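You operate a simulated robot arm through the tools that you are given. There is no shell and no other tool.

You run a simulated robot arm. Do the job below in one go: nothing can be reset, and whatever is moved stays where it is left.

JOB
Swap the cracked stone in the cell for a soaked one, cap it and lower the press on it.
Fine: cracked stone into the reject box, lid closed again; soaked stone from the steel tray; the purple cap; sliding plate all the way in, then the lever down.

It is judged by the outcome, as a careful person would: the job done as asked, and still so three seconds after it is handed in. It fails if anything else is knocked over, pushed out of place, dropped, spilled or broken. Lids that push on must go on centred and level and be pressed home; caps that screw on are set level and turned clockwise until they are tight.

ROBOT AND FRAMES
A 6-joint arm with a two-finger parallel gripper, fixed in place. Base frame: the origin is on the floor under the middle of its stand, x ahead of it, y to its left, z up. Lengths are in cm, angles in degrees, forces in N, time in s.
It reaches about 134.7 cm from its shoulder. Its first joint turns from -166.0 to 166.0 degrees. Payload 3.91 kg.
Tool frame: the origin (TCP) lies between the finger pads and is the grasp point; the fingertips stand 3 cm ahead of it; z points along the fingers, y is the line along which they close. Largest opening 11 cm; finger width 2, thickness 1; the body of the gripper, 4.8 by 11.2 cm, starts 5.5 cm behind the TCP.
Orientation is that of the tool frame in the base frame, as a unit quaternion [x, y, z, w]. With the fingers straight down and closing along the base's y, the tool's x points along the base's -x, its y along +y and its z along -z.

CONTROLS
- The arm moves only by the tool nudge_tool. Its argument "commands" is a list of rows, each an object (a shift or turn left out is 0, a gripper value left out holds the last) with "claw": the opening, from 0 (shut) to 1 (fully open); "travel": the shift along the tool's x, y, z in units of 100 mm (1.0 is 100 mm), a list of three; "rot": the turn, a rotation vector about the tool's x, y, z in units of 60 degrees (1.0 is 60 degrees), a list of three. In form: [{"claw": claw, "travel": [tx, ty, tz], "rot": [wx, wy, wz]}, ...]. A call has 1 to 20 rows; each row is the pose to reach, as a shift and turn from the pose commanded when the call began, along the tool's axes at that moment. A call with a number of a shift or a turn outside -1 to 1 is refused whole. A row lasts 0.2 s, in which the tool goes at most 5 cm and 8.6 degrees; a call with a longer step from one row to the next is refused whole, and so is a gripper value outside its range. A pose out of reach is approached as far as the arm can. The call stops where the force on the tool passes 90 N (or 10 N more than at its start, if that is more) or the arm is blocked; 0.2 s more then pass. Each finger travels about 10.8 cm/s and halts on what it meets, pressing with about 39 N; the grip force reading is that of the motor and also rises with nothing between the fingers. The clock runs only during rows and for 0.2 s after the last one: add rows that repeat a pose to give the fingers time. The reply holds the time, the measured pose of the TCP, the force on the tool along the base axes, the opening and the grip force, in the units named above and with some noise, with the torque about the TCP (base axes, N m) and any sound that the robot's microphone picked up, and new pictures: "views" is both (left out), scene, wrist or none.
- Cameras (640 x 400 px; columns grow to the right, rows downward): "scene" is fixed at [21.96, 50.08, 146.49]; the picture's right is [-0.71, -0.71, 0.00], its down [-0.29, 0.29, -0.91] and it looks along [0.65, -0.65, -0.40] (base axes); focal length 341 px, centre (320, 200). "wrist" rides on the gripper at [7.3, 1.7, -10.3] in the tool frame; the picture's right is [-0.23, 0.97, 0.00], its down [-0.76, -0.18, -0.62] and it looks along [-0.61, -0.14, 0.78] (tool axes); focal length 222 px, centre (320, 200). There is no depth. A picture from a camera that has moved, and an enlarged one, comes with that camera's place and axes in the base frame and with its lens.
- zoom(camera, box): a new picture of the part [left, top, right, bottom] of that camera's present view, enlarged. The clock stands still meanwhile.
- close_job(): hands the job in; it is judged then, once.

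Nothing tells you positions but the pictures and the camera data. Unless the task says otherwise, let go and move clear before handing in.

The tools are called as a command line: name --argument value ..., lists and objects as JSON in quotes. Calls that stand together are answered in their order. nudge_tool: Moves the arm, as the interface text tells. Its arguments: {"type":"object","properties":{"commands":{"type":"array"},"views":{"type":"string","enum":["both","scene","wrist","none"]}},"required":["commands"]} The other tools are called the same way: zoom (camera, box) takes an enlarged picture of a part of a camera's view; close_job () hands the job in.

At the start:

```text
clock: 0.0
eef_pos: [52.4, -27.82, 121.58]
orientation: [0.0, 1.0, 0.0, 0.001]
wrist_force: [0.5, 0.0, 0.9]
moment: [0.02, -0.01, 0.0]
gripper_width: 11.01
finger_force: 0.1
```

scene: 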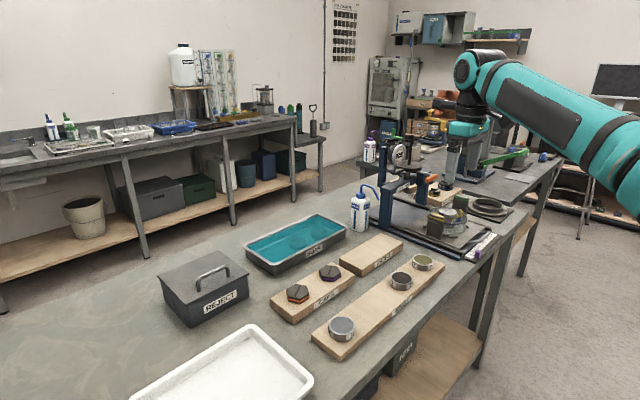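
wrist: 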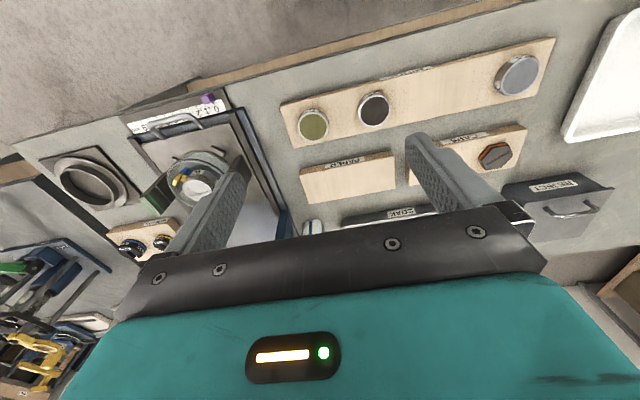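

I see a bench with a reject box, a teal soaking tray, cap boards, and a press/cell fixture. I'll zoom in on the important areas before moving anything.

zoom --camera "scene" --box '[340, 120, 520, 280]'

zoom --camera "scene" --box '[240, 200, 460, 370]'

zoom --camera "scene" --box '[140, 200, 360, 350]'

zoom --camera "wrist" --box '[20, 70, 340, 270]'

zoom --camera "wrist" --box '[270, 40, 640, 260]'

```text
2.50 times, centred on (430, 200) of scene
camera zoom: at [21.96, 50.08, 146.49], right [-0.71, -0.71, 0.0], down [-0.29, 0.29, -0.91], along [0.65, -0.65, -0.4], focal length 853 px, centre (45, 200)
```

zoom: 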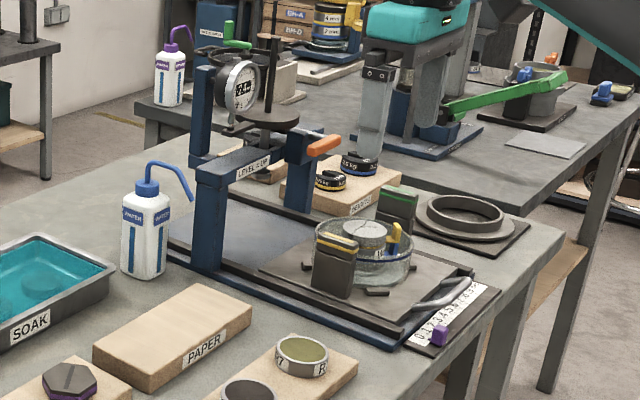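

```text
2.35 times, centred on (350, 285) of scene
camera zoom: at [21.96, 50.08, 146.49], right [-0.71, -0.71, 0.0], down [-0.29, 0.29, -0.91], along [0.65, -0.65, -0.4], focal length 803 px, centre (249, 0)
```

zoom: 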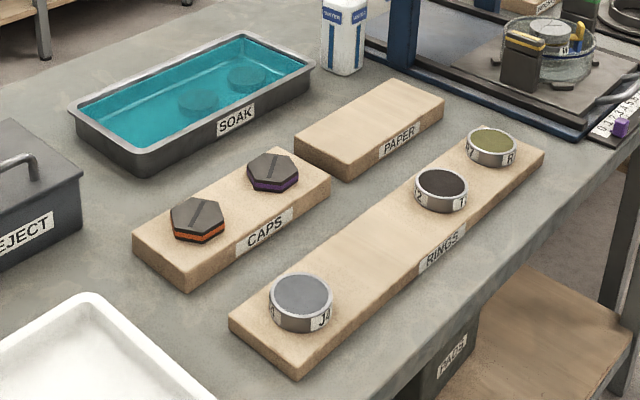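

```text
2.67 times, centred on (250, 275) of scene
camera zoom: at [21.96, 50.08, 146.49], right [-0.71, -0.71, 0.0], down [-0.29, 0.29, -0.91], along [0.65, -0.65, -0.4], focal length 910 px, centre (507, 0)
```

zoom: 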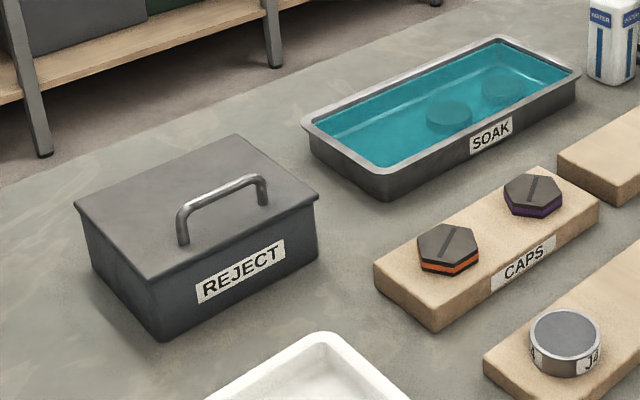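

```text
2.00 times, centred on (180, 170) of wrist
camera zoom: at [45.05, -26.09, 131.89], right [0.23, 0.97, 0.0], down [0.76, -0.18, 0.62], along [0.61, -0.14, -0.78], focal length 444 px, centre (600, 260)
```

zoom: 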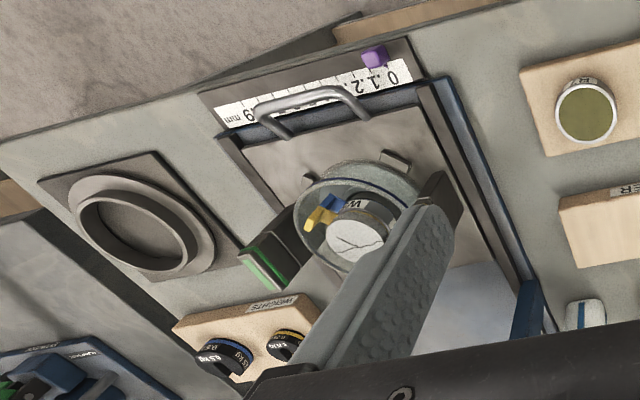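

```text
1.73 times, centred on (455, 150) of wrist
camera zoom: at [45.05, -26.09, 131.89], right [0.23, 0.97, 0.0], down [0.76, -0.18, 0.62], along [0.61, -0.14, -0.78], focal length 384 px, centre (86, 286)
```

zoom: 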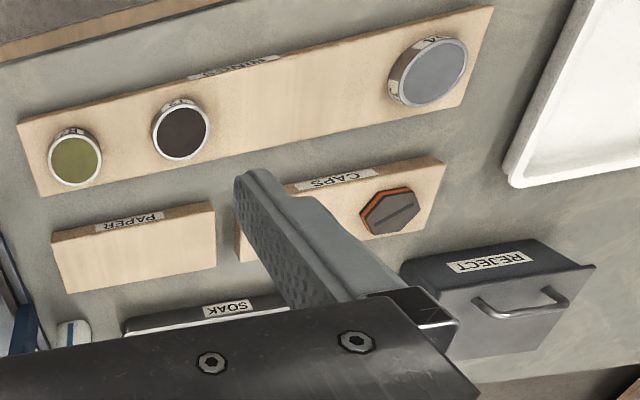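

The press cell sits at roughly (66, -58, 94), on a plate pulled out toward the robot. The reject box, soak tray and caps are to the left. I'll move the camera over the press for a closer look.

nudge_tool --commands '[{"claw": 1, "travel": [0.25, -0.33, -0.1]}, {"travel": [0.5, -0.66, -0.2]}, {"travel": [0.75, -1.0, -0.3]}]' --views "none"

nudge_tool --commands '[{"travel": [0.0, -0.4, 0]}, {"travel": [0.0, -0.8, 0]}, {"travel": [0.0, -1.0, 0]}]'

```text
clock: 0.8
eef_pos: [44.85, -37.93, 124.53]
orientation: [0.0, 1.0, 0.001, 0.0]
wrist_force: [-0.1, 0.8, 0.1]
moment: [-0.02, 0.0, 0.02]
gripper_width: 10.98
finger_force: 0.1
```

```text
clock: 1.6
eef_pos: [44.85, -47.8, 124.76]
orientation: [0.0, 1.0, 0.0, 0.002]
wrist_force: [-0.1, 0.7, -0.1]
moment: [0.0, -0.01, -0.01]
gripper_width: 11.0
finger_force: 0.1
camera wrist: at [37.52, -46.1, 134.9], right [0.23, 0.97, 0.0], down [0.76, -0.18, 0.63], along [0.61, -0.14, -0.78], focal length 222 px, centre (320, 200)
```

scene: 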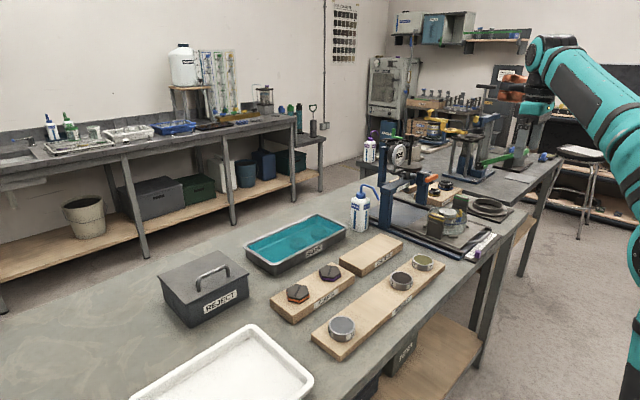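
wrist: 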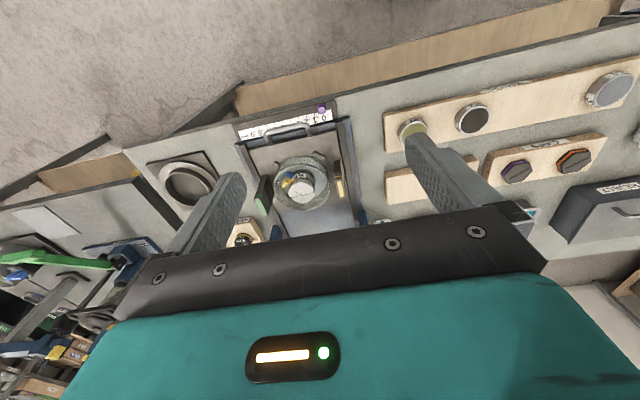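

zoom --camera "wrist" --box '[220, 90, 400, 240]'

zoom --camera "scene" --box '[365, 130, 505, 260]'

zoom --camera "wrist" --box '[380, 70, 640, 270]'

```text
2.67 times, centred on (310, 165) of wrist
camera zoom: at [37.52, -46.1, 134.9], right [0.23, 0.97, 0.0], down [0.76, -0.18, 0.63], along [0.61, -0.14, -0.78], focal length 592 px, centre (347, 293)
```

zoom: 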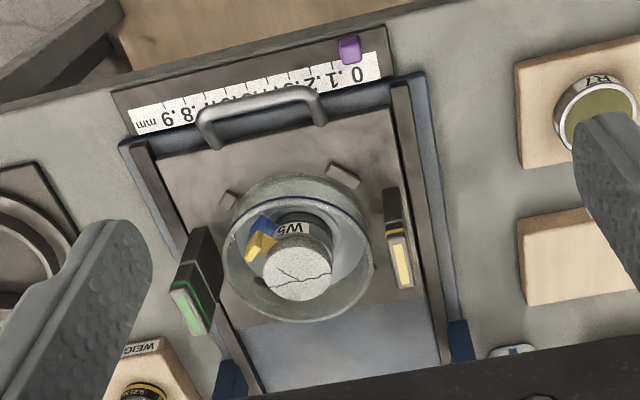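

```text
3.08 times, centred on (435, 195) of scene
camera zoom: at [21.96, 50.08, 146.49], right [-0.71, -0.71, 0.0], down [-0.29, 0.29, -0.91], along [0.65, -0.65, -0.4], focal length 1050 px, centre (-34, 215)
```

zoom: 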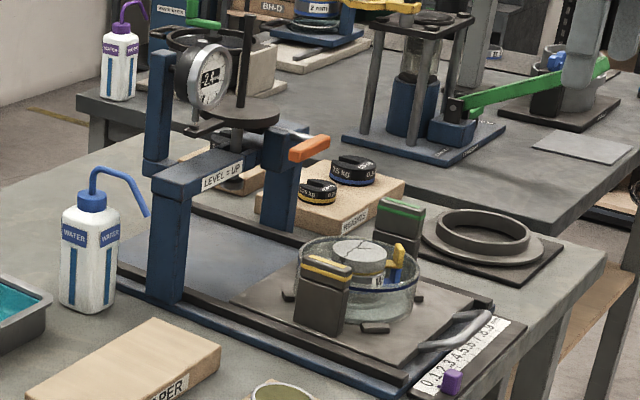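

```text
2.00 times, centred on (510, 170) of wrist
camera zoom: at [37.52, -46.1, 134.9], right [0.23, 0.97, 0.0], down [0.76, -0.18, 0.63], along [0.61, -0.14, -0.78], focal length 444 px, centre (-60, 260)
```

zoom: 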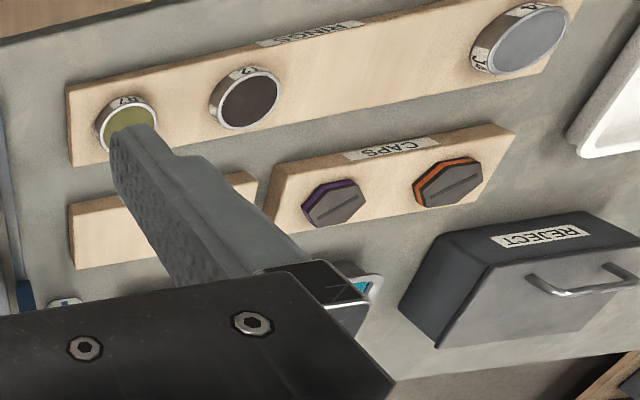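

The cell holds a cracked stone sitting on ring W5, inside a glass cup with a yellow and a green block either side. I'll move the camera above the cell for a closer view.

nudge_tool --commands '[{"travel": [-0.33, -0.2, 0.1]}, {"travel": [-0.66, -0.4, 0.2]}, {"travel": [-1.0, -0.6, 0.3]}, {"travel": [-1.0, -0.8, 0.6]}]' --views "wrist"

```text
clock: 2.6
eef_pos: [54.94, -55.81, 118.63]
orientation: [0.001, 1.0, 0.0, 0.002]
wrist_force: [0.3, 1.1, 0.3]
moment: [-0.01, -0.01, 0.03]
gripper_width: 11.0
finger_force: 0.0
camera wrist: at [47.6, -54.13, 128.84], right [0.23, 0.97, 0.0], down [0.76, -0.18, 0.63], along [0.61, -0.14, -0.78], focal length 222 px, centre (320, 200)
```

wrist: 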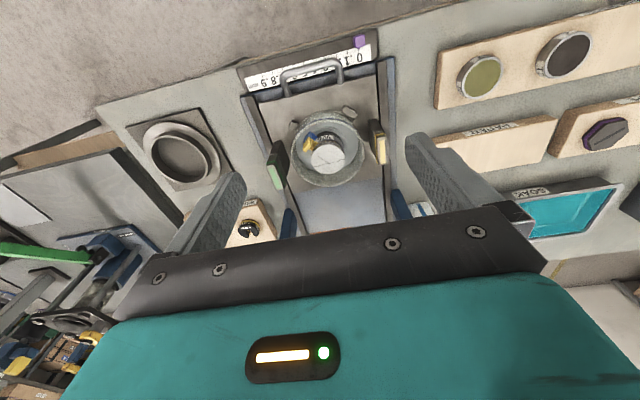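

zoom --camera "wrist" --box '[235, 30, 425, 225]'

zoom --camera "wrist" --box '[280, 95, 380, 195]'

```text
2.05 times, centred on (330, 128) of wrist
camera zoom: at [47.6, -54.13, 128.84], right [0.23, 0.97, 0.0], down [0.76, -0.18, 0.63], along [0.61, -0.14, -0.78], focal length 456 px, centre (300, 349)
```

zoom: 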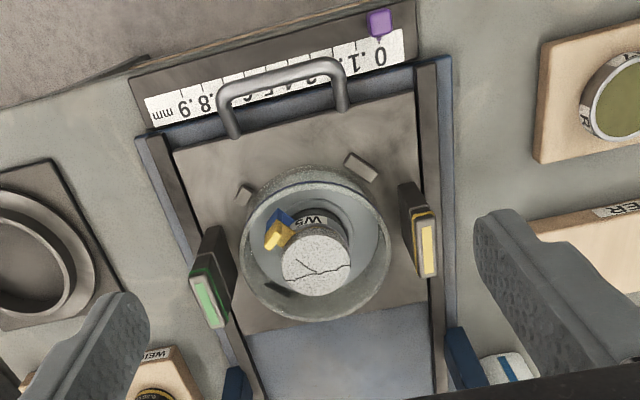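

```text
4.00 times, centred on (330, 145) of wrist
camera zoom: at [47.6, -54.13, 128.84], right [0.23, 0.97, 0.0], down [0.76, -0.18, 0.63], along [0.61, -0.14, -0.78], focal length 888 px, centre (280, 420)
```

zoom: 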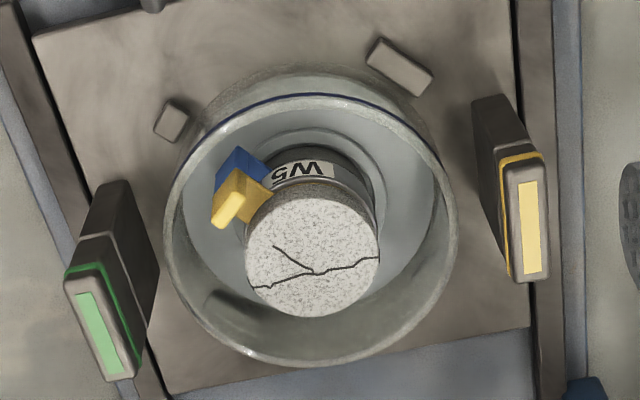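

zoom --camera "scene" --box '[380, 130, 450, 200]'

zoom --camera "scene" --box '[420, 190, 500, 250]'

zoom --camera "scene" --box '[150, 230, 260, 340]'

zoom --camera "scene" --box '[240, 205, 350, 275]'

zoom --camera "scene" --box '[270, 240, 370, 310]'

```text
5.71 times, centred on (415, 165) of scene
camera zoom: at [21.96, 50.08, 146.49], right [-0.71, -0.71, 0.0], down [-0.29, 0.29, -0.91], along [0.65, -0.65, -0.4], focal length 1950 px, centre (-223, 400)
```

zoom: 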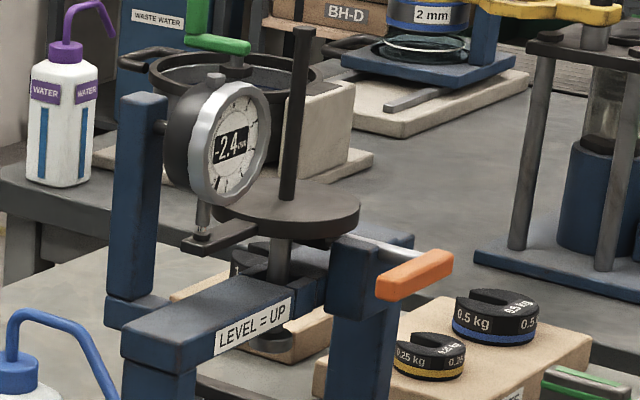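

```text
6.67 times, centred on (460, 220) of scene
camera zoom: at [21.96, 50.08, 146.49], right [-0.71, -0.71, 0.0], down [-0.29, 0.29, -0.91], along [0.65, -0.65, -0.4], focal length 2276 px, centre (-613, 67)
```

zoom: 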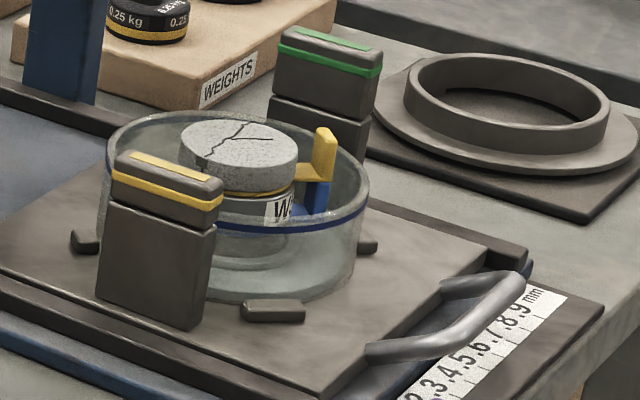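

```text
3.64 times, centred on (205, 285) of scene
camera zoom: at [21.96, 50.08, 146.49], right [-0.71, -0.71, 0.0], down [-0.29, 0.29, -0.91], along [0.65, -0.65, -0.4], focal length 1241 px, centre (738, -109)
```

zoom: 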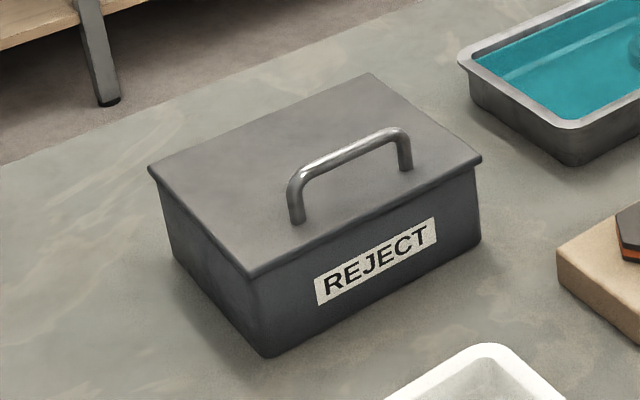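

```text
5.71 times, centred on (295, 240) of scene
camera zoom: at [21.96, 50.08, 146.49], right [-0.71, -0.71, 0.0], down [-0.29, 0.29, -0.91], along [0.65, -0.65, -0.4], focal length 1950 px, centre (463, -29)
```

zoom: 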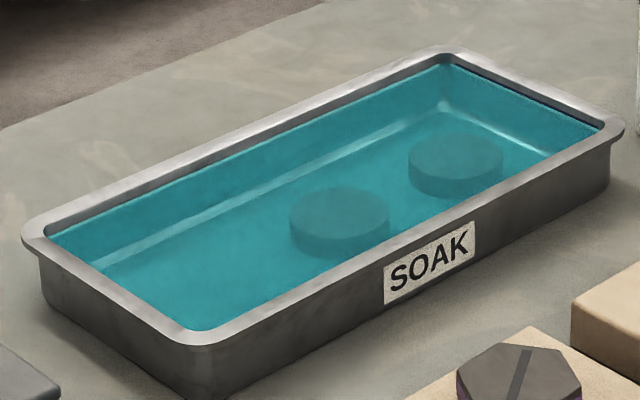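

```text
5.71 times, centred on (320, 275) of scene
camera zoom: at [21.96, 50.08, 146.49], right [-0.71, -0.71, 0.0], down [-0.29, 0.29, -0.91], along [0.65, -0.65, -0.4], focal length 1950 px, centre (320, -229)
```

zoom: 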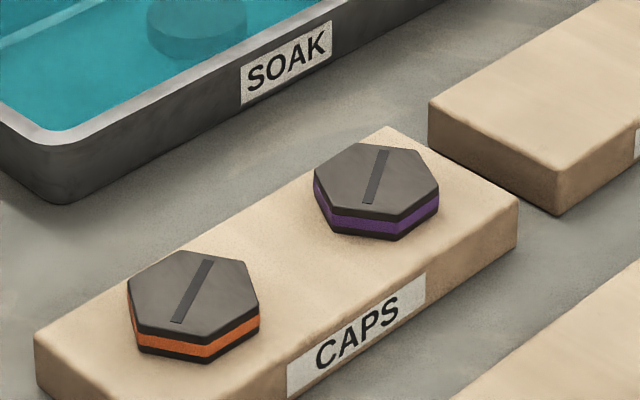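

nudge_tool --commands '[{"travel": [-0.3, -0.05, 0.2]}, {"travel": [-0.6, -0.1, 0.4]}, {"travel": [-0.8, -0.15, 0.7]}]' --views "wrist"

zoom --camera "wrist" --box '[220, 20, 440, 220]'

```text
clock: 3.4
eef_pos: [62.88, -57.47, 111.72]
orientation: [0.0, 1.0, 0.0, 0.001]
wrist_force: [0.6, 0.6, 0.7]
moment: [-0.01, -0.07, 0.0]
gripper_width: 11.0
finger_force: 0.1
camera wrist: at [55.55, -55.64, 121.96], right [0.23, 0.97, 0.0], down [0.76, -0.18, 0.63], along [0.61, -0.14, -0.78], focal length 222 px, centre (320, 200)
```

wrist: 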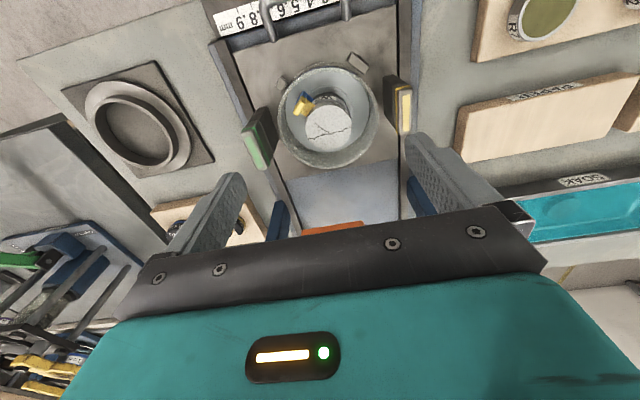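

```text
2.00 times, centred on (330, 120) of wrist
camera zoom: at [55.55, -55.64, 121.96], right [0.23, 0.97, 0.0], down [0.76, -0.18, 0.63], along [0.61, -0.14, -0.78], focal length 444 px, centre (300, 360)
```

zoom: 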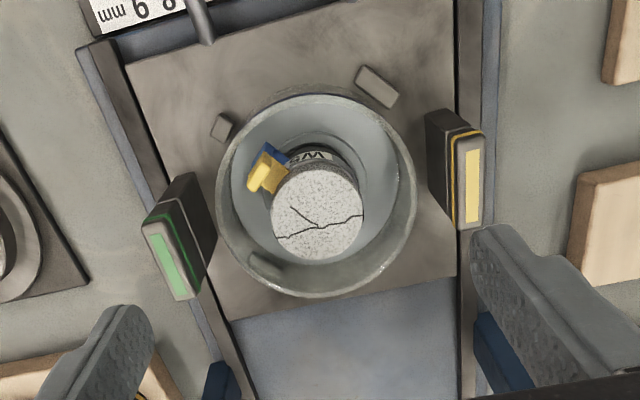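

zoom --camera "wrist" --box '[265, 50, 390, 180]'

zoom --camera "wrist" --box '[290, 80, 350, 120]'

```text
3.08 times, centred on (328, 115) of wrist
camera zoom: at [55.55, -55.64, 121.96], right [0.23, 0.97, 0.0], down [0.76, -0.18, 0.63], along [0.61, -0.14, -0.78], focal length 684 px, centre (297, 462)
```

zoom: 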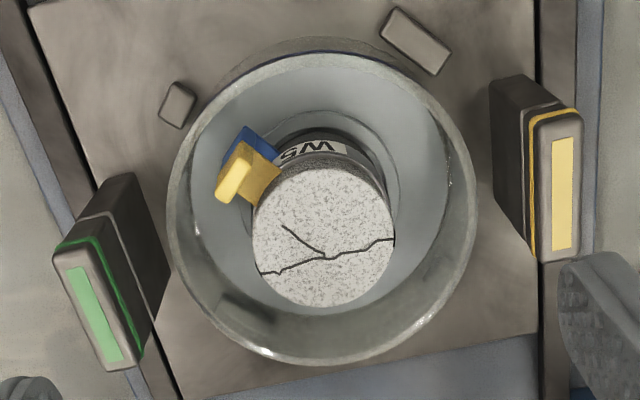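

```text
10.00 times, centred on (320, 100) of wrist
camera zoom: at [55.55, -55.64, 121.96], right [0.23, 0.97, 0.0], down [0.76, -0.18, 0.63], along [0.61, -0.14, -0.78], focal length 2221 px, centre (320, 1200)
```

zoom: 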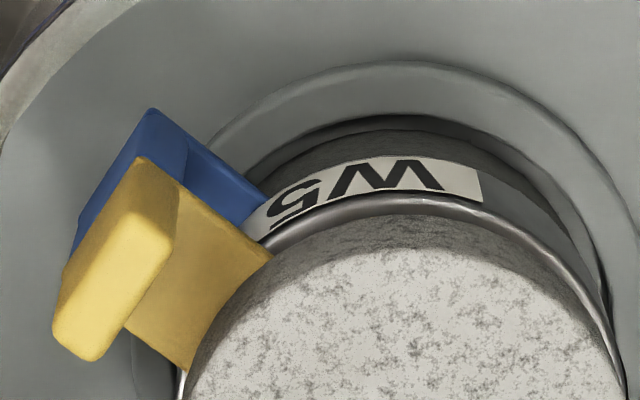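

The stone top centre triangulates to about (65.8, -57.0, 94.6), with a diameter near 5.8. A yellow clip sits at its (-x, -y) side. Next I'll survey the caps, the soak tray and the reject box.

nudge_tool --commands '[{"travel": [0, 0.2, -0.4]}, {"travel": [0, 0.5, -0.75]}, {"travel": [0, 0.9, -0.95]}]' --views "none"

nudge_tool --commands '[{"travel": [0, 0.45, 0]}, {"travel": [0, 0.9, 0]}, {"travel": [0, 1.0, 0]}]' --views "wrist"

nudge_tool --commands '[{"travel": [-0.1, 0.45, 0]}, {"travel": [-0.3, 0.8, 0]}, {"travel": [-0.5, 1.0, 0]}]' --views "wrist"

nudge_tool --commands '[{"travel": [-0.1, 0.45, 0]}, {"travel": [-0.3, 0.8, 0]}, {"travel": [-0.5, 1.0, 0]}]' --views "wrist"

```text
clock: 4.2
eef_pos: [62.61, -48.42, 121.14]
orientation: [0.0, 1.0, 0.0, 0.002]
wrist_force: [-0.4, -1.1, -0.5]
moment: [0.09, 0.06, -0.02]
gripper_width: 11.02
finger_force: 0.0
```

```text
clock: 5.0
eef_pos: [62.86, -38.19, 121.23]
orientation: [0.002, 1.0, 0.001, 0.002]
wrist_force: [-0.5, -0.1, 0.6]
moment: [-0.01, -0.01, 0.01]
gripper_width: 11.0
finger_force: 0.0
camera wrist: at [55.57, -36.53, 131.45], right [0.23, 0.97, 0.0], down [0.76, -0.18, 0.62], along [0.61, -0.14, -0.78], focal length 222 px, centre (320, 200)
```

wrist: 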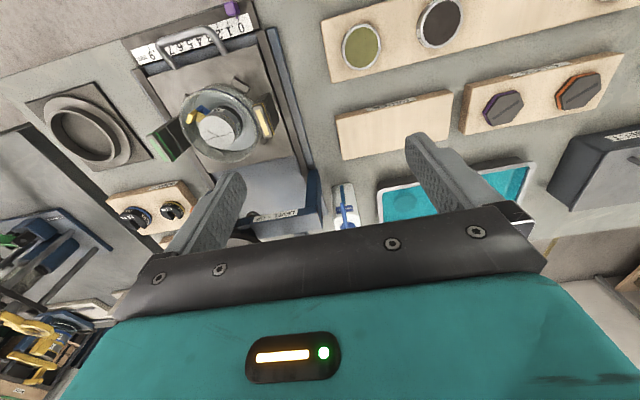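

```text
clock: 5.8
eef_pos: [67.81, -28.34, 121.12]
orientation: [0.0, 1.0, 0.001, 0.001]
wrist_force: [-0.5, -0.3, 0.9]
moment: [0.02, -0.01, -0.01]
gripper_width: 11.04
finger_force: 0.1
camera wrist: at [60.57, -26.57, 131.42], right [0.23, 0.97, 0.0], down [0.76, -0.18, 0.62], along [0.61, -0.14, -0.78], focal length 222 px, centre (320, 200)
```

wrist: 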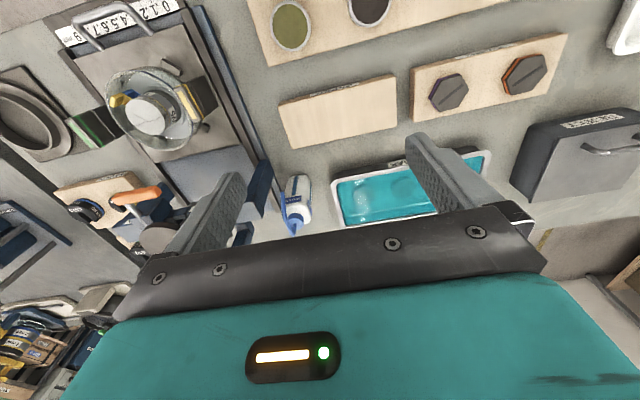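

```text
clock: 6.6
eef_pos: [72.86, -18.35, 121.26]
orientation: [0.0, 1.0, 0.001, 0.002]
wrist_force: [-0.4, -0.5, -0.6]
moment: [0.04, 0.0, 0.02]
gripper_width: 11.0
finger_force: 0.2
camera wrist: at [65.63, -16.62, 131.46], right [0.23, 0.97, 0.0], down [0.76, -0.18, 0.63], along [0.61, -0.14, -0.78], focal length 222 px, centre (320, 200)
```

wrist: 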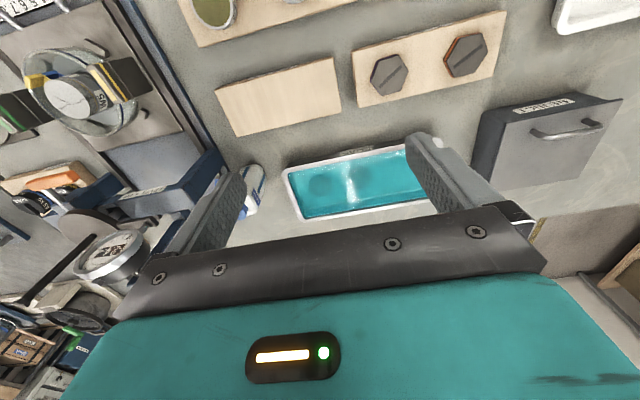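

zoom --camera "wrist" --box '[270, 120, 450, 230]'

zoom --camera "wrist" --box '[340, 20, 520, 120]'

zoom --camera "wrist" --box '[450, 70, 640, 220]'

nudge_tool --commands '[{"travel": [-0.1, 0.45, 0]}, {"travel": [-0.15, 0.8, 0]}, {"travel": [-0.2, 1.0, 0]}]' --views "wrist"

nudge_tool --commands '[{"travel": [-0.1, 0.45, 0]}, {"travel": [-0.15, 0.8, 0]}, {"travel": [-0.2, 1.0, 0]}]' --views "none"

nudge_tool --commands '[{"travel": [0, 0.45, 0]}, {"travel": [0, 0.8, 0]}, {"travel": [-0.2, 1.0, 0]}]' --views "wrist"

```text
3.56 times, centred on (360, 175) of wrist
camera zoom: at [65.63, -16.62, 131.46], right [0.23, 0.97, 0.0], down [0.76, -0.18, 0.63], along [0.61, -0.14, -0.78], focal length 790 px, centre (178, 289)
```

zoom: 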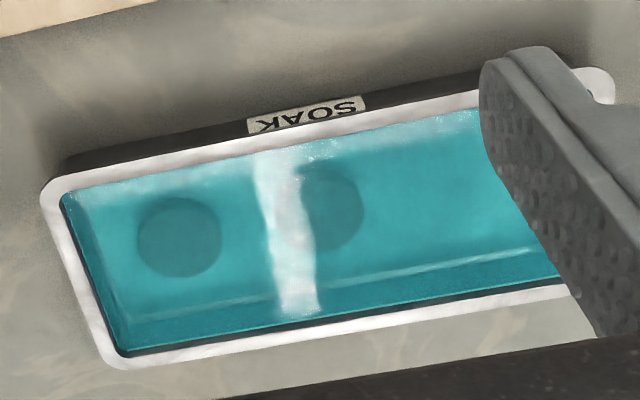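

```text
3.56 times, centred on (430, 70) of wrist
camera zoom: at [65.63, -16.62, 131.46], right [0.23, 0.97, 0.0], down [0.76, -0.18, 0.63], along [0.61, -0.14, -0.78], focal length 790 px, centre (-71, 662)
```

zoom: 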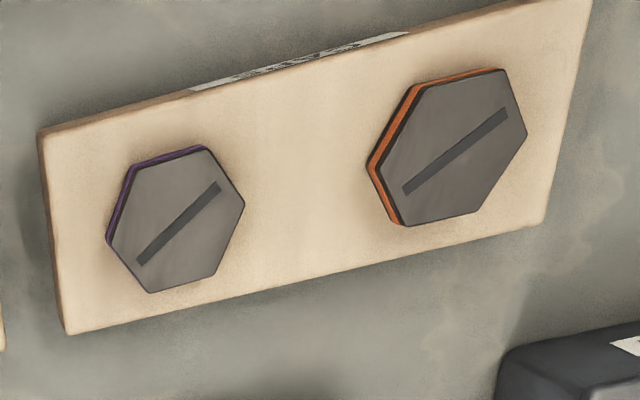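

```text
2.67 times, centred on (545, 145) of wrist
camera zoom: at [65.63, -16.62, 131.46], right [0.23, 0.97, 0.0], down [0.76, -0.18, 0.63], along [0.61, -0.14, -0.78], focal length 592 px, centre (-280, 347)
```

zoom: 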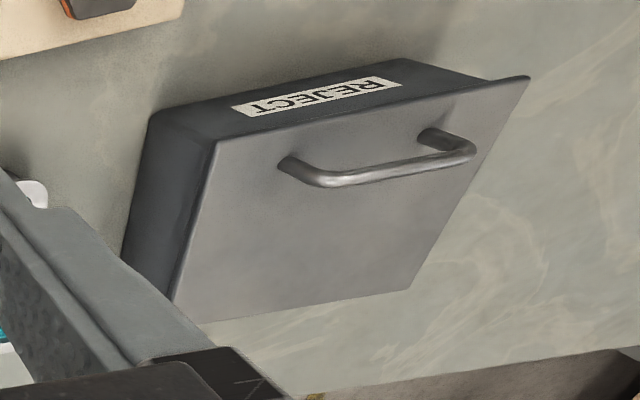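

```text
clock: 7.4
eef_pos: [74.71, -8.34, 121.09]
orientation: [0.001, 1.0, 0.0, 0.001]
wrist_force: [-0.5, -0.3, -0.3]
moment: [0.0, -0.03, 0.02]
gripper_width: 10.98
finger_force: 0.0
camera wrist: at [67.5, -6.59, 131.39], right [0.23, 0.97, 0.0], down [0.76, -0.18, 0.62], along [0.61, -0.14, -0.78], focal length 222 px, centre (320, 200)
```

wrist: 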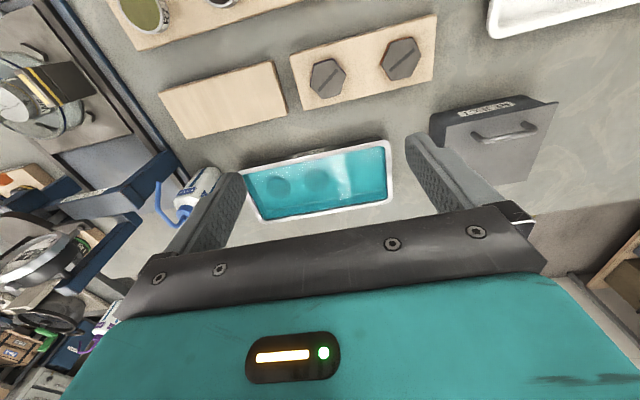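

```text
clock: 8.2
eef_pos: [76.89, 1.62, 121.31]
orientation: [0.0, 1.0, 0.001, 0.001]
wrist_force: [-1.0, -0.6, -0.2]
moment: [-0.01, -0.01, -0.01]
gripper_width: 11.01
finger_force: 0.1
```

```text
clock: 9.0
eef_pos: [78.87, 11.72, 121.25]
orientation: [0.001, 1.0, 0.001, 0.002]
wrist_force: [-0.1, -1.2, -0.2]
moment: [0.04, -0.04, -0.03]
gripper_width: 11.0
finger_force: 0.1
camera wrist: at [71.57, 13.5, 131.5], right [0.23, 0.97, 0.0], down [0.76, -0.18, 0.63], along [0.61, -0.14, -0.78], focal length 222 px, centre (320, 200)
```

wrist: 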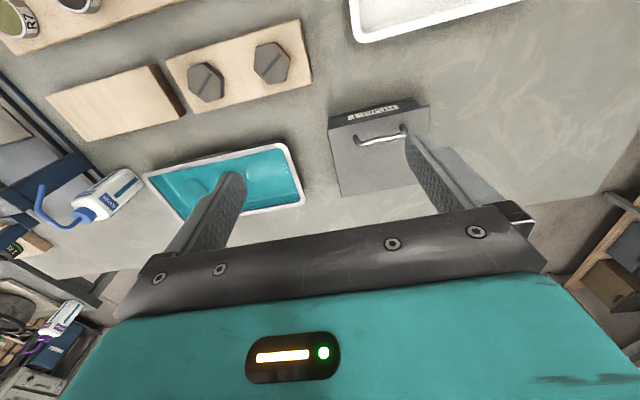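

zoom --camera "wrist" --box '[310, 85, 450, 205]'

zoom --camera "wrist" --box '[140, 10, 330, 220]'

zoom --camera "scene" --box '[155, 240, 255, 330]'

```text
3.33 times, centred on (380, 145) of wrist
camera zoom: at [71.57, 13.5, 131.5], right [0.23, 0.97, 0.0], down [0.76, -0.18, 0.63], along [0.61, -0.14, -0.78], focal length 740 px, centre (120, 383)
```

zoom: 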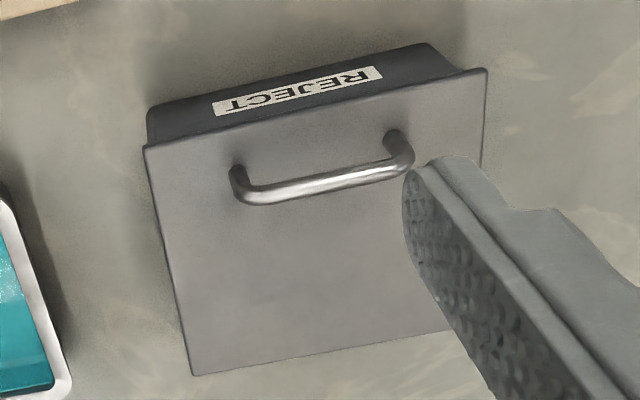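

```text
1.90 times, centred on (235, 115) of wrist
camera zoom: at [71.57, 13.5, 131.5], right [0.23, 0.97, 0.0], down [0.76, -0.18, 0.63], along [0.61, -0.14, -0.78], focal length 423 px, centre (482, 362)
```

zoom: 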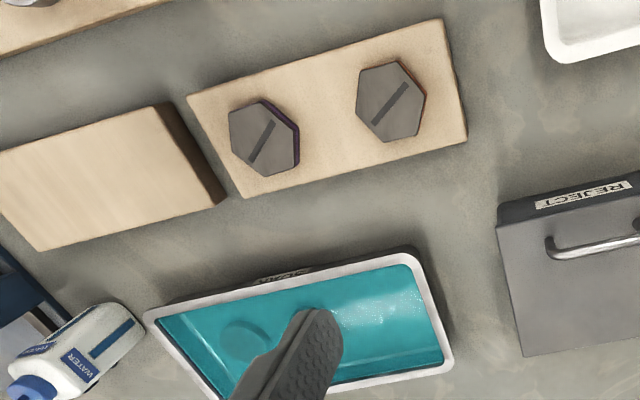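

```text
4.44 times, centred on (205, 285) of scene
camera zoom: at [21.96, 50.08, 146.49], right [-0.71, -0.71, 0.0], down [-0.29, 0.29, -0.91], along [0.65, -0.65, -0.4], focal length 1517 px, centre (831, -178)
```

zoom: 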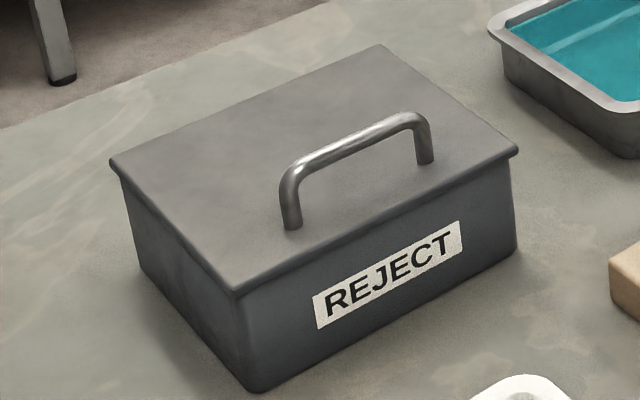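

The reject lid looks hinged at its far (+x) edge. The handle bar runs along y near the front edge, at about (88.8, 19.9, 96.7). I'll turn the gripper 90° so it closes along x and move above the bar.

nudge_tool --commands '[{"claw": 1, "rot": [0, 0, -0.125], "travel": [-0.1, 0.1, 0]}, {"rot": [0, 0, -0.25], "travel": [-0.2, 0.2, 0]}, {"rot": [0, 0, -0.375], "travel": [-0.3, 0.3, 0]}, {"rot": [0, 0, -0.5], "travel": [-0.4, 0.4, 0.05]}, {"rot": [0, 0, -0.625], "travel": [-0.5, 0.5, 0.1]}, {"rot": [0, 0, -0.75], "travel": [-0.6, 0.6, 0.2]}, {"rot": [0, 0, -0.875], "travel": [-0.7, 0.7, 0.3]}, {"rot": [0, 0, -1.0], "travel": [-0.8, 0.8, 0.4]}]' --views "none"

nudge_tool --commands '[{"rot": [0, 0, -0.125]}, {"rot": [0, 0, -0.25]}, {"rot": [0, 0, -0.375]}, {"rot": [0, 0, -0.5]}]' --views "both"

```text
clock: 10.8
eef_pos: [86.81, 19.62, 117.26]
orientation: [-0.501, 0.866, 0.0, 0.001]
wrist_force: [-0.8, 0.0, -0.6]
moment: [-0.01, -0.03, -0.02]
gripper_width: 11.01
finger_force: 0.0
```

```text
clock: 11.8
eef_pos: [86.81, 19.71, 117.27]
orientation: [0.707, -0.707, 0.001, -0.001]
wrist_force: [0.1, 0.0, -0.5]
moment: [0.0, 0.01, -0.03]
gripper_width: 11.0
finger_force: 0.1
camera wrist: at [85.17, 12.5, 127.51], right [-0.97, 0.23, 0.0], down [0.17, 0.76, 0.62], along [0.14, 0.61, -0.78], focal length 222 px, centre (320, 200)
```

scene: 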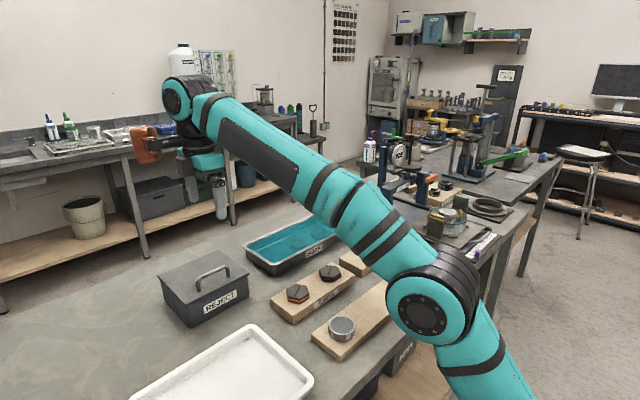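
wrist: 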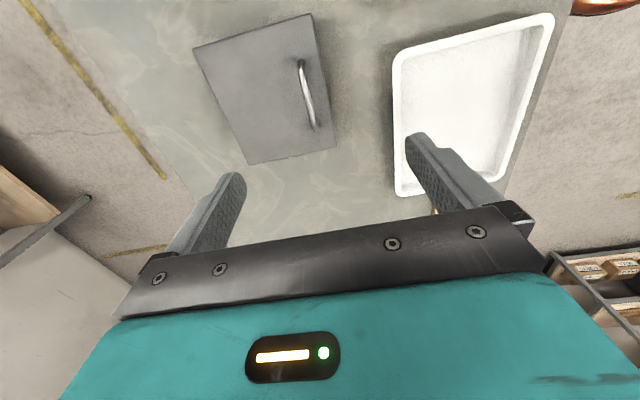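

zoom --camera "wrist" --box '[180, 0, 350, 180]'

```text
2.22 times, centred on (265, 90) of wrist
camera zoom: at [85.17, 12.5, 127.51], right [-0.97, 0.23, 0.0], down [0.17, 0.76, 0.62], along [0.14, 0.61, -0.78], focal length 494 px, centre (442, 444)
```

zoom: 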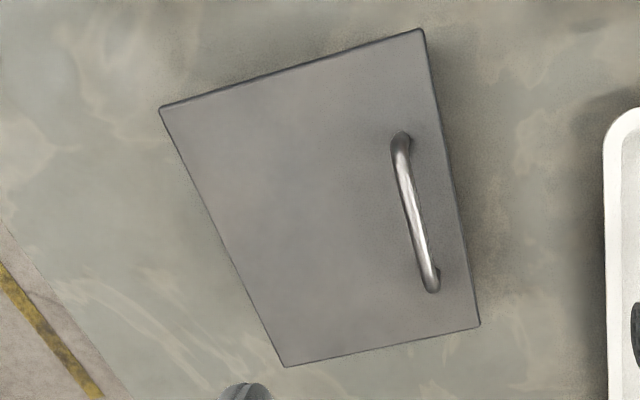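

nudge_tool --commands '[{"claw": 1, "travel": [0, -0.1, 0.4]}, {"travel": [0, -0.19, 0.8]}, {"travel": [0, -0.19, 1.0]}]' --views "wrist"

```text
clock: 12.6
eef_pos: [88.87, 19.6, 107.31]
orientation: [0.707, -0.707, 0.0, -0.002]
wrist_force: [-0.2, -0.5, -0.3]
moment: [0.0, 0.01, -0.01]
gripper_width: 10.99
finger_force: 0.0
camera wrist: at [87.08, 12.46, 117.6], right [-0.97, 0.23, 0.0], down [0.18, 0.76, 0.62], along [0.14, 0.61, -0.78], focal length 222 px, centre (320, 200)
```

wrist: 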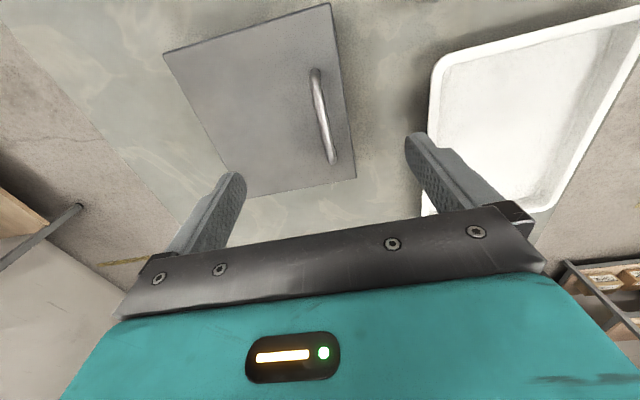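

nudge_tool --commands '[{"claw": 0.6, "travel": [0, 0.03, 0.3]}, {"claw": 0.5, "travel": [0, 0.03, 0.6]}, {"claw": 0.4, "travel": [0, 0.03, 0.8]}, {"claw": 0.4, "travel": [0, 0.03, 0.9]}]' --views "both"

```text
clock: 13.6
eef_pos: [88.55, 19.71, 98.23]
orientation: [-0.707, 0.707, 0.0, 0.001]
wrist_force: [0.4, 0.1, -0.1]
moment: [0.0, 0.0, 0.02]
gripper_width: 4.4
finger_force: 0.0
camera wrist: at [86.81, 12.43, 108.49], right [-0.97, 0.23, 0.0], down [0.18, 0.76, 0.62], along [0.14, 0.61, -0.78], focal length 222 px, centre (320, 200)
```

scene: 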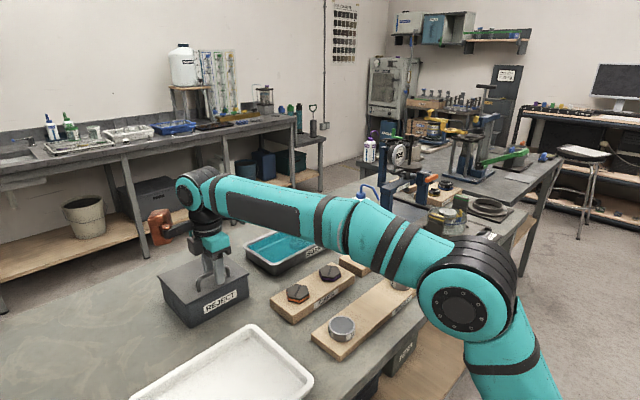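
wrist: 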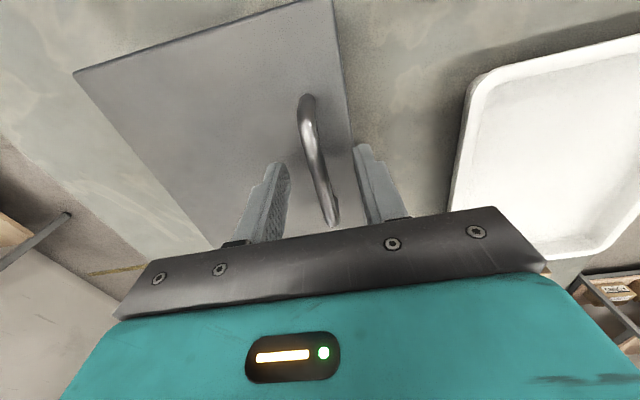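

nudge_tool --commands '[{"claw": 0.2}, {"claw": 0.0}, {"claw": 0.0}, {"claw": 0.0}, {"claw": 0.0}]' --views "wrist"

```text
clock: 14.8
eef_pos: [88.53, 19.62, 98.22]
orientation: [-0.707, 0.707, 0.0, 0.002]
wrist_force: [-6.9, -0.7, 0.5]
moment: [-0.04, 0.08, 0.01]
gripper_width: 0.94
finger_force: 44.7
camera wrist: at [86.78, 12.43, 108.54], right [-0.97, 0.23, 0.0], down [0.18, 0.76, 0.62], along [0.14, 0.61, -0.78], focal length 222 px, centre (320, 200)
```

wrist: 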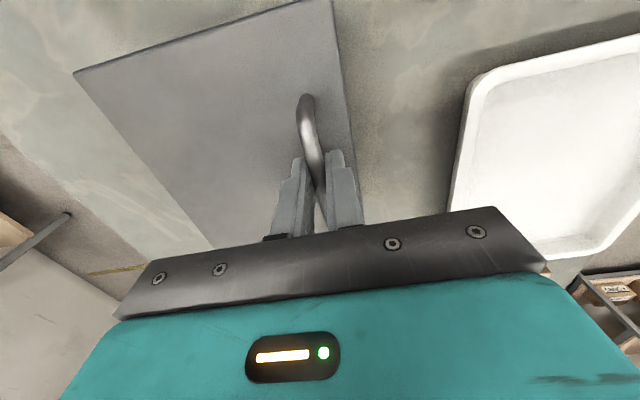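

nudge_tool --commands '[{"claw": 0.0, "travel": [0, -0.02, -0.06]}, {"travel": [0, -0.04, -0.12]}, {"travel": [0, -0.065, -0.17]}, {"travel": [0, -0.088, -0.222]}, {"travel": [0, -0.088, -0.222]}]' --views "both"

zoom --camera "scene" --box '[140, 170, 300, 350]'

```text
clock: 16.0
eef_pos: [89.34, 19.64, 100.67]
orientation: [0.708, -0.707, 0.001, -0.001]
wrist_force: [-18.9, -6.7, 7.9]
moment: [-0.2, 0.23, -0.13]
gripper_width: 0.93
finger_force: 45.6
camera wrist: at [87.6, 12.43, 110.88], right [-0.97, 0.23, 0.0], down [0.18, 0.76, 0.62], along [0.14, 0.61, -0.78], focal length 222 px, centre (320, 200)
```

scene: 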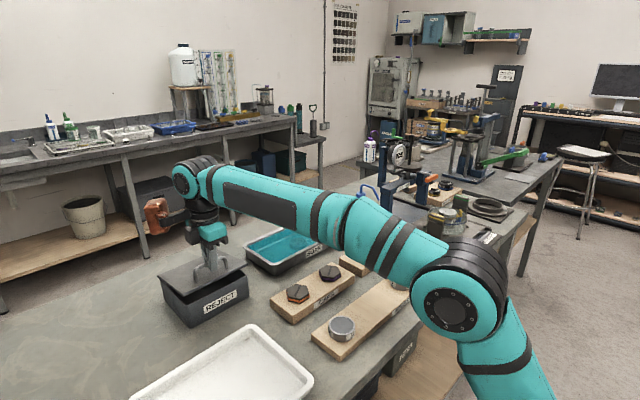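
wrist: 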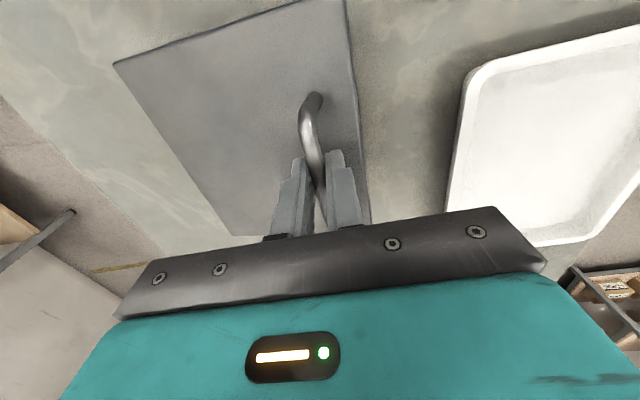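

```text
2.22 times, centred on (220, 260) of scene
camera zoom: at [21.96, 50.08, 146.49], right [-0.71, -0.71, 0.0], down [-0.29, 0.29, -0.91], along [0.65, -0.65, -0.4], focal length 758 px, centre (542, 67)
```

zoom: 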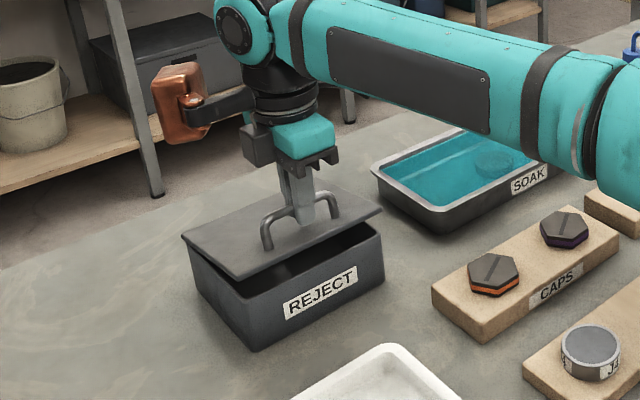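

The lid is hinged at the back and is opening. I'll keep following the arc, with slightly less x to relieve the side force.

nudge_tool --commands '[{"claw": 0.0, "travel": [0, -0.03, -0.104]}, {"travel": [0, -0.09, -0.202]}, {"travel": [0, -0.17, -0.295]}, {"travel": [0, -0.25, -0.381]}, {"travel": [0, -0.34, -0.458]}, {"travel": [0, -0.435, -0.529]}]' --views "scene"

```text
clock: 17.4
eef_pos: [93.65, 19.69, 105.96]
orientation: [-0.706, 0.708, -0.001, 0.002]
wrist_force: [-8.6, -6.0, 10.8]
moment: [-0.39, 0.11, -0.4]
gripper_width: 0.96
finger_force: 44.7
```

scene: 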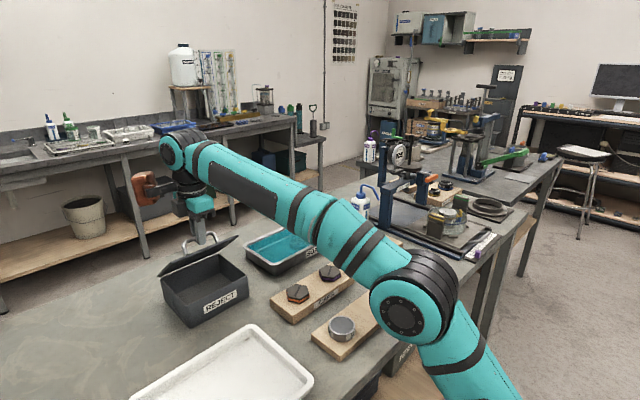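

nudge_tool --commands '[{"claw": 0.0, "travel": [0, -0.102, -0.061]}, {"travel": [0, -0.21, -0.114]}, {"travel": [0, -0.321, -0.156]}, {"travel": [0, -0.436, -0.188]}, {"travel": [0, -0.553, -0.211]}, {"travel": [0, -0.671, -0.223]}]' --views "scene"

zoom --camera "scene" --box '[110, 100, 310, 350]'

```text
clock: 18.8
eef_pos: [98.69, 19.61, 107.5]
orientation: [0.708, -0.706, 0.003, -0.005]
wrist_force: [-14.1, 6.6, 54.2]
moment: [-0.12, 0.13, -0.89]
gripper_width: 0.97
finger_force: 44.8
out of reach, approached as far as the arm can: row 5, 6
```

scene: 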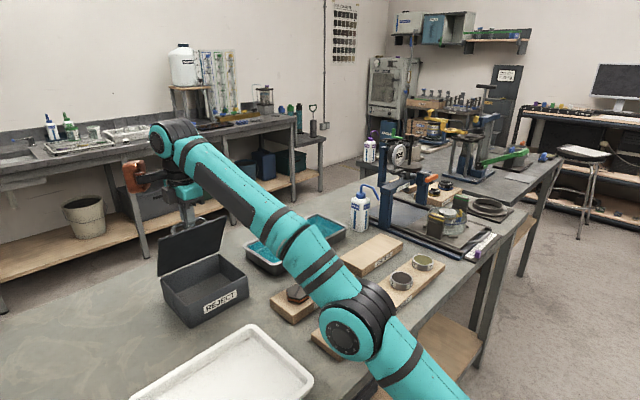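

```text
1.60 times, centred on (210, 225) of scene
camera zoom: at [21.96, 50.08, 146.49], right [-0.71, -0.71, 0.0], down [-0.29, 0.29, -0.91], along [0.65, -0.65, -0.4], focal length 546 px, centre (496, 160)
```

zoom: 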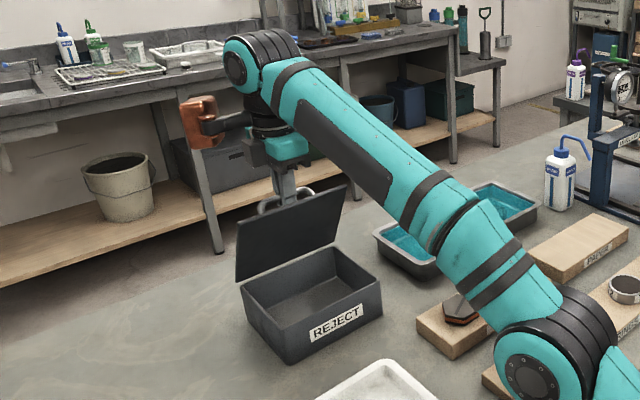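

The lid is at about 60°, but the vertical tool has reached the arm's limit. I'll check where the commanded pose now is before tilting the tool to gain reach.

nudge_tool --commands '[{"claw": 0.0, "travel": [0, 0.08, -0.01]}, {"travel": [0, 0.16, -0.02]}, {"travel": [0, 0.16, -0.02]}]' --views "none"

```text
clock: 19.6
eef_pos: [97.59, 19.56, 106.62]
orientation: [-0.707, 0.708, 0.002, -0.001]
wrist_force: [8.8, 11.7, -29.9]
moment: [-0.13, 0.12, -0.62]
gripper_width: 0.95
finger_force: 44.5
```

nudge_tool --commands '[{"claw": 0.0, "travel": [0, 0, 0]}, {"travel": [0, 0, 0]}]' --views "scene"

zoom --camera "scene" --box '[130, 150, 270, 340]'

```text
clock: 20.2
eef_pos: [97.66, 19.47, 106.82]
orientation: [-0.707, 0.707, 0.0, 0.0]
wrist_force: [12.2, 10.8, -39.3]
moment: [0.06, -0.02, -0.64]
gripper_width: 0.95
finger_force: 45.7
```

scene: 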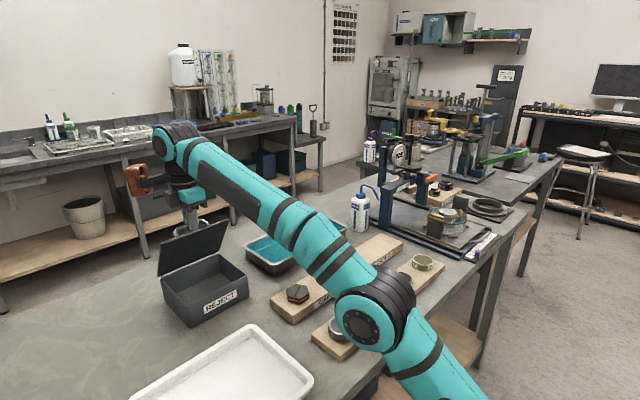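

```text
2.11 times, centred on (200, 245) of scene
camera zoom: at [21.96, 50.08, 146.49], right [-0.71, -0.71, 0.0], down [-0.29, 0.29, -0.91], along [0.65, -0.65, -0.4], focal length 719 px, centre (573, 105)
```

zoom: 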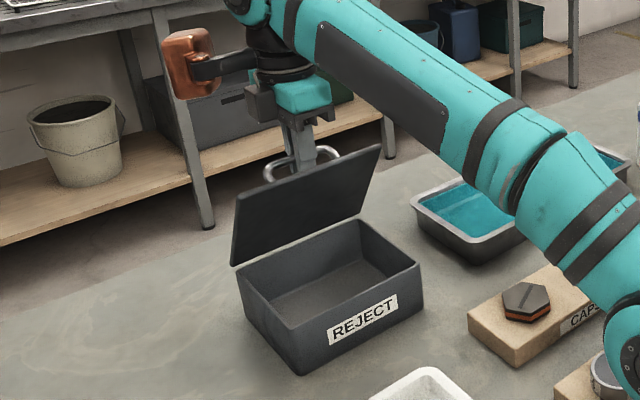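

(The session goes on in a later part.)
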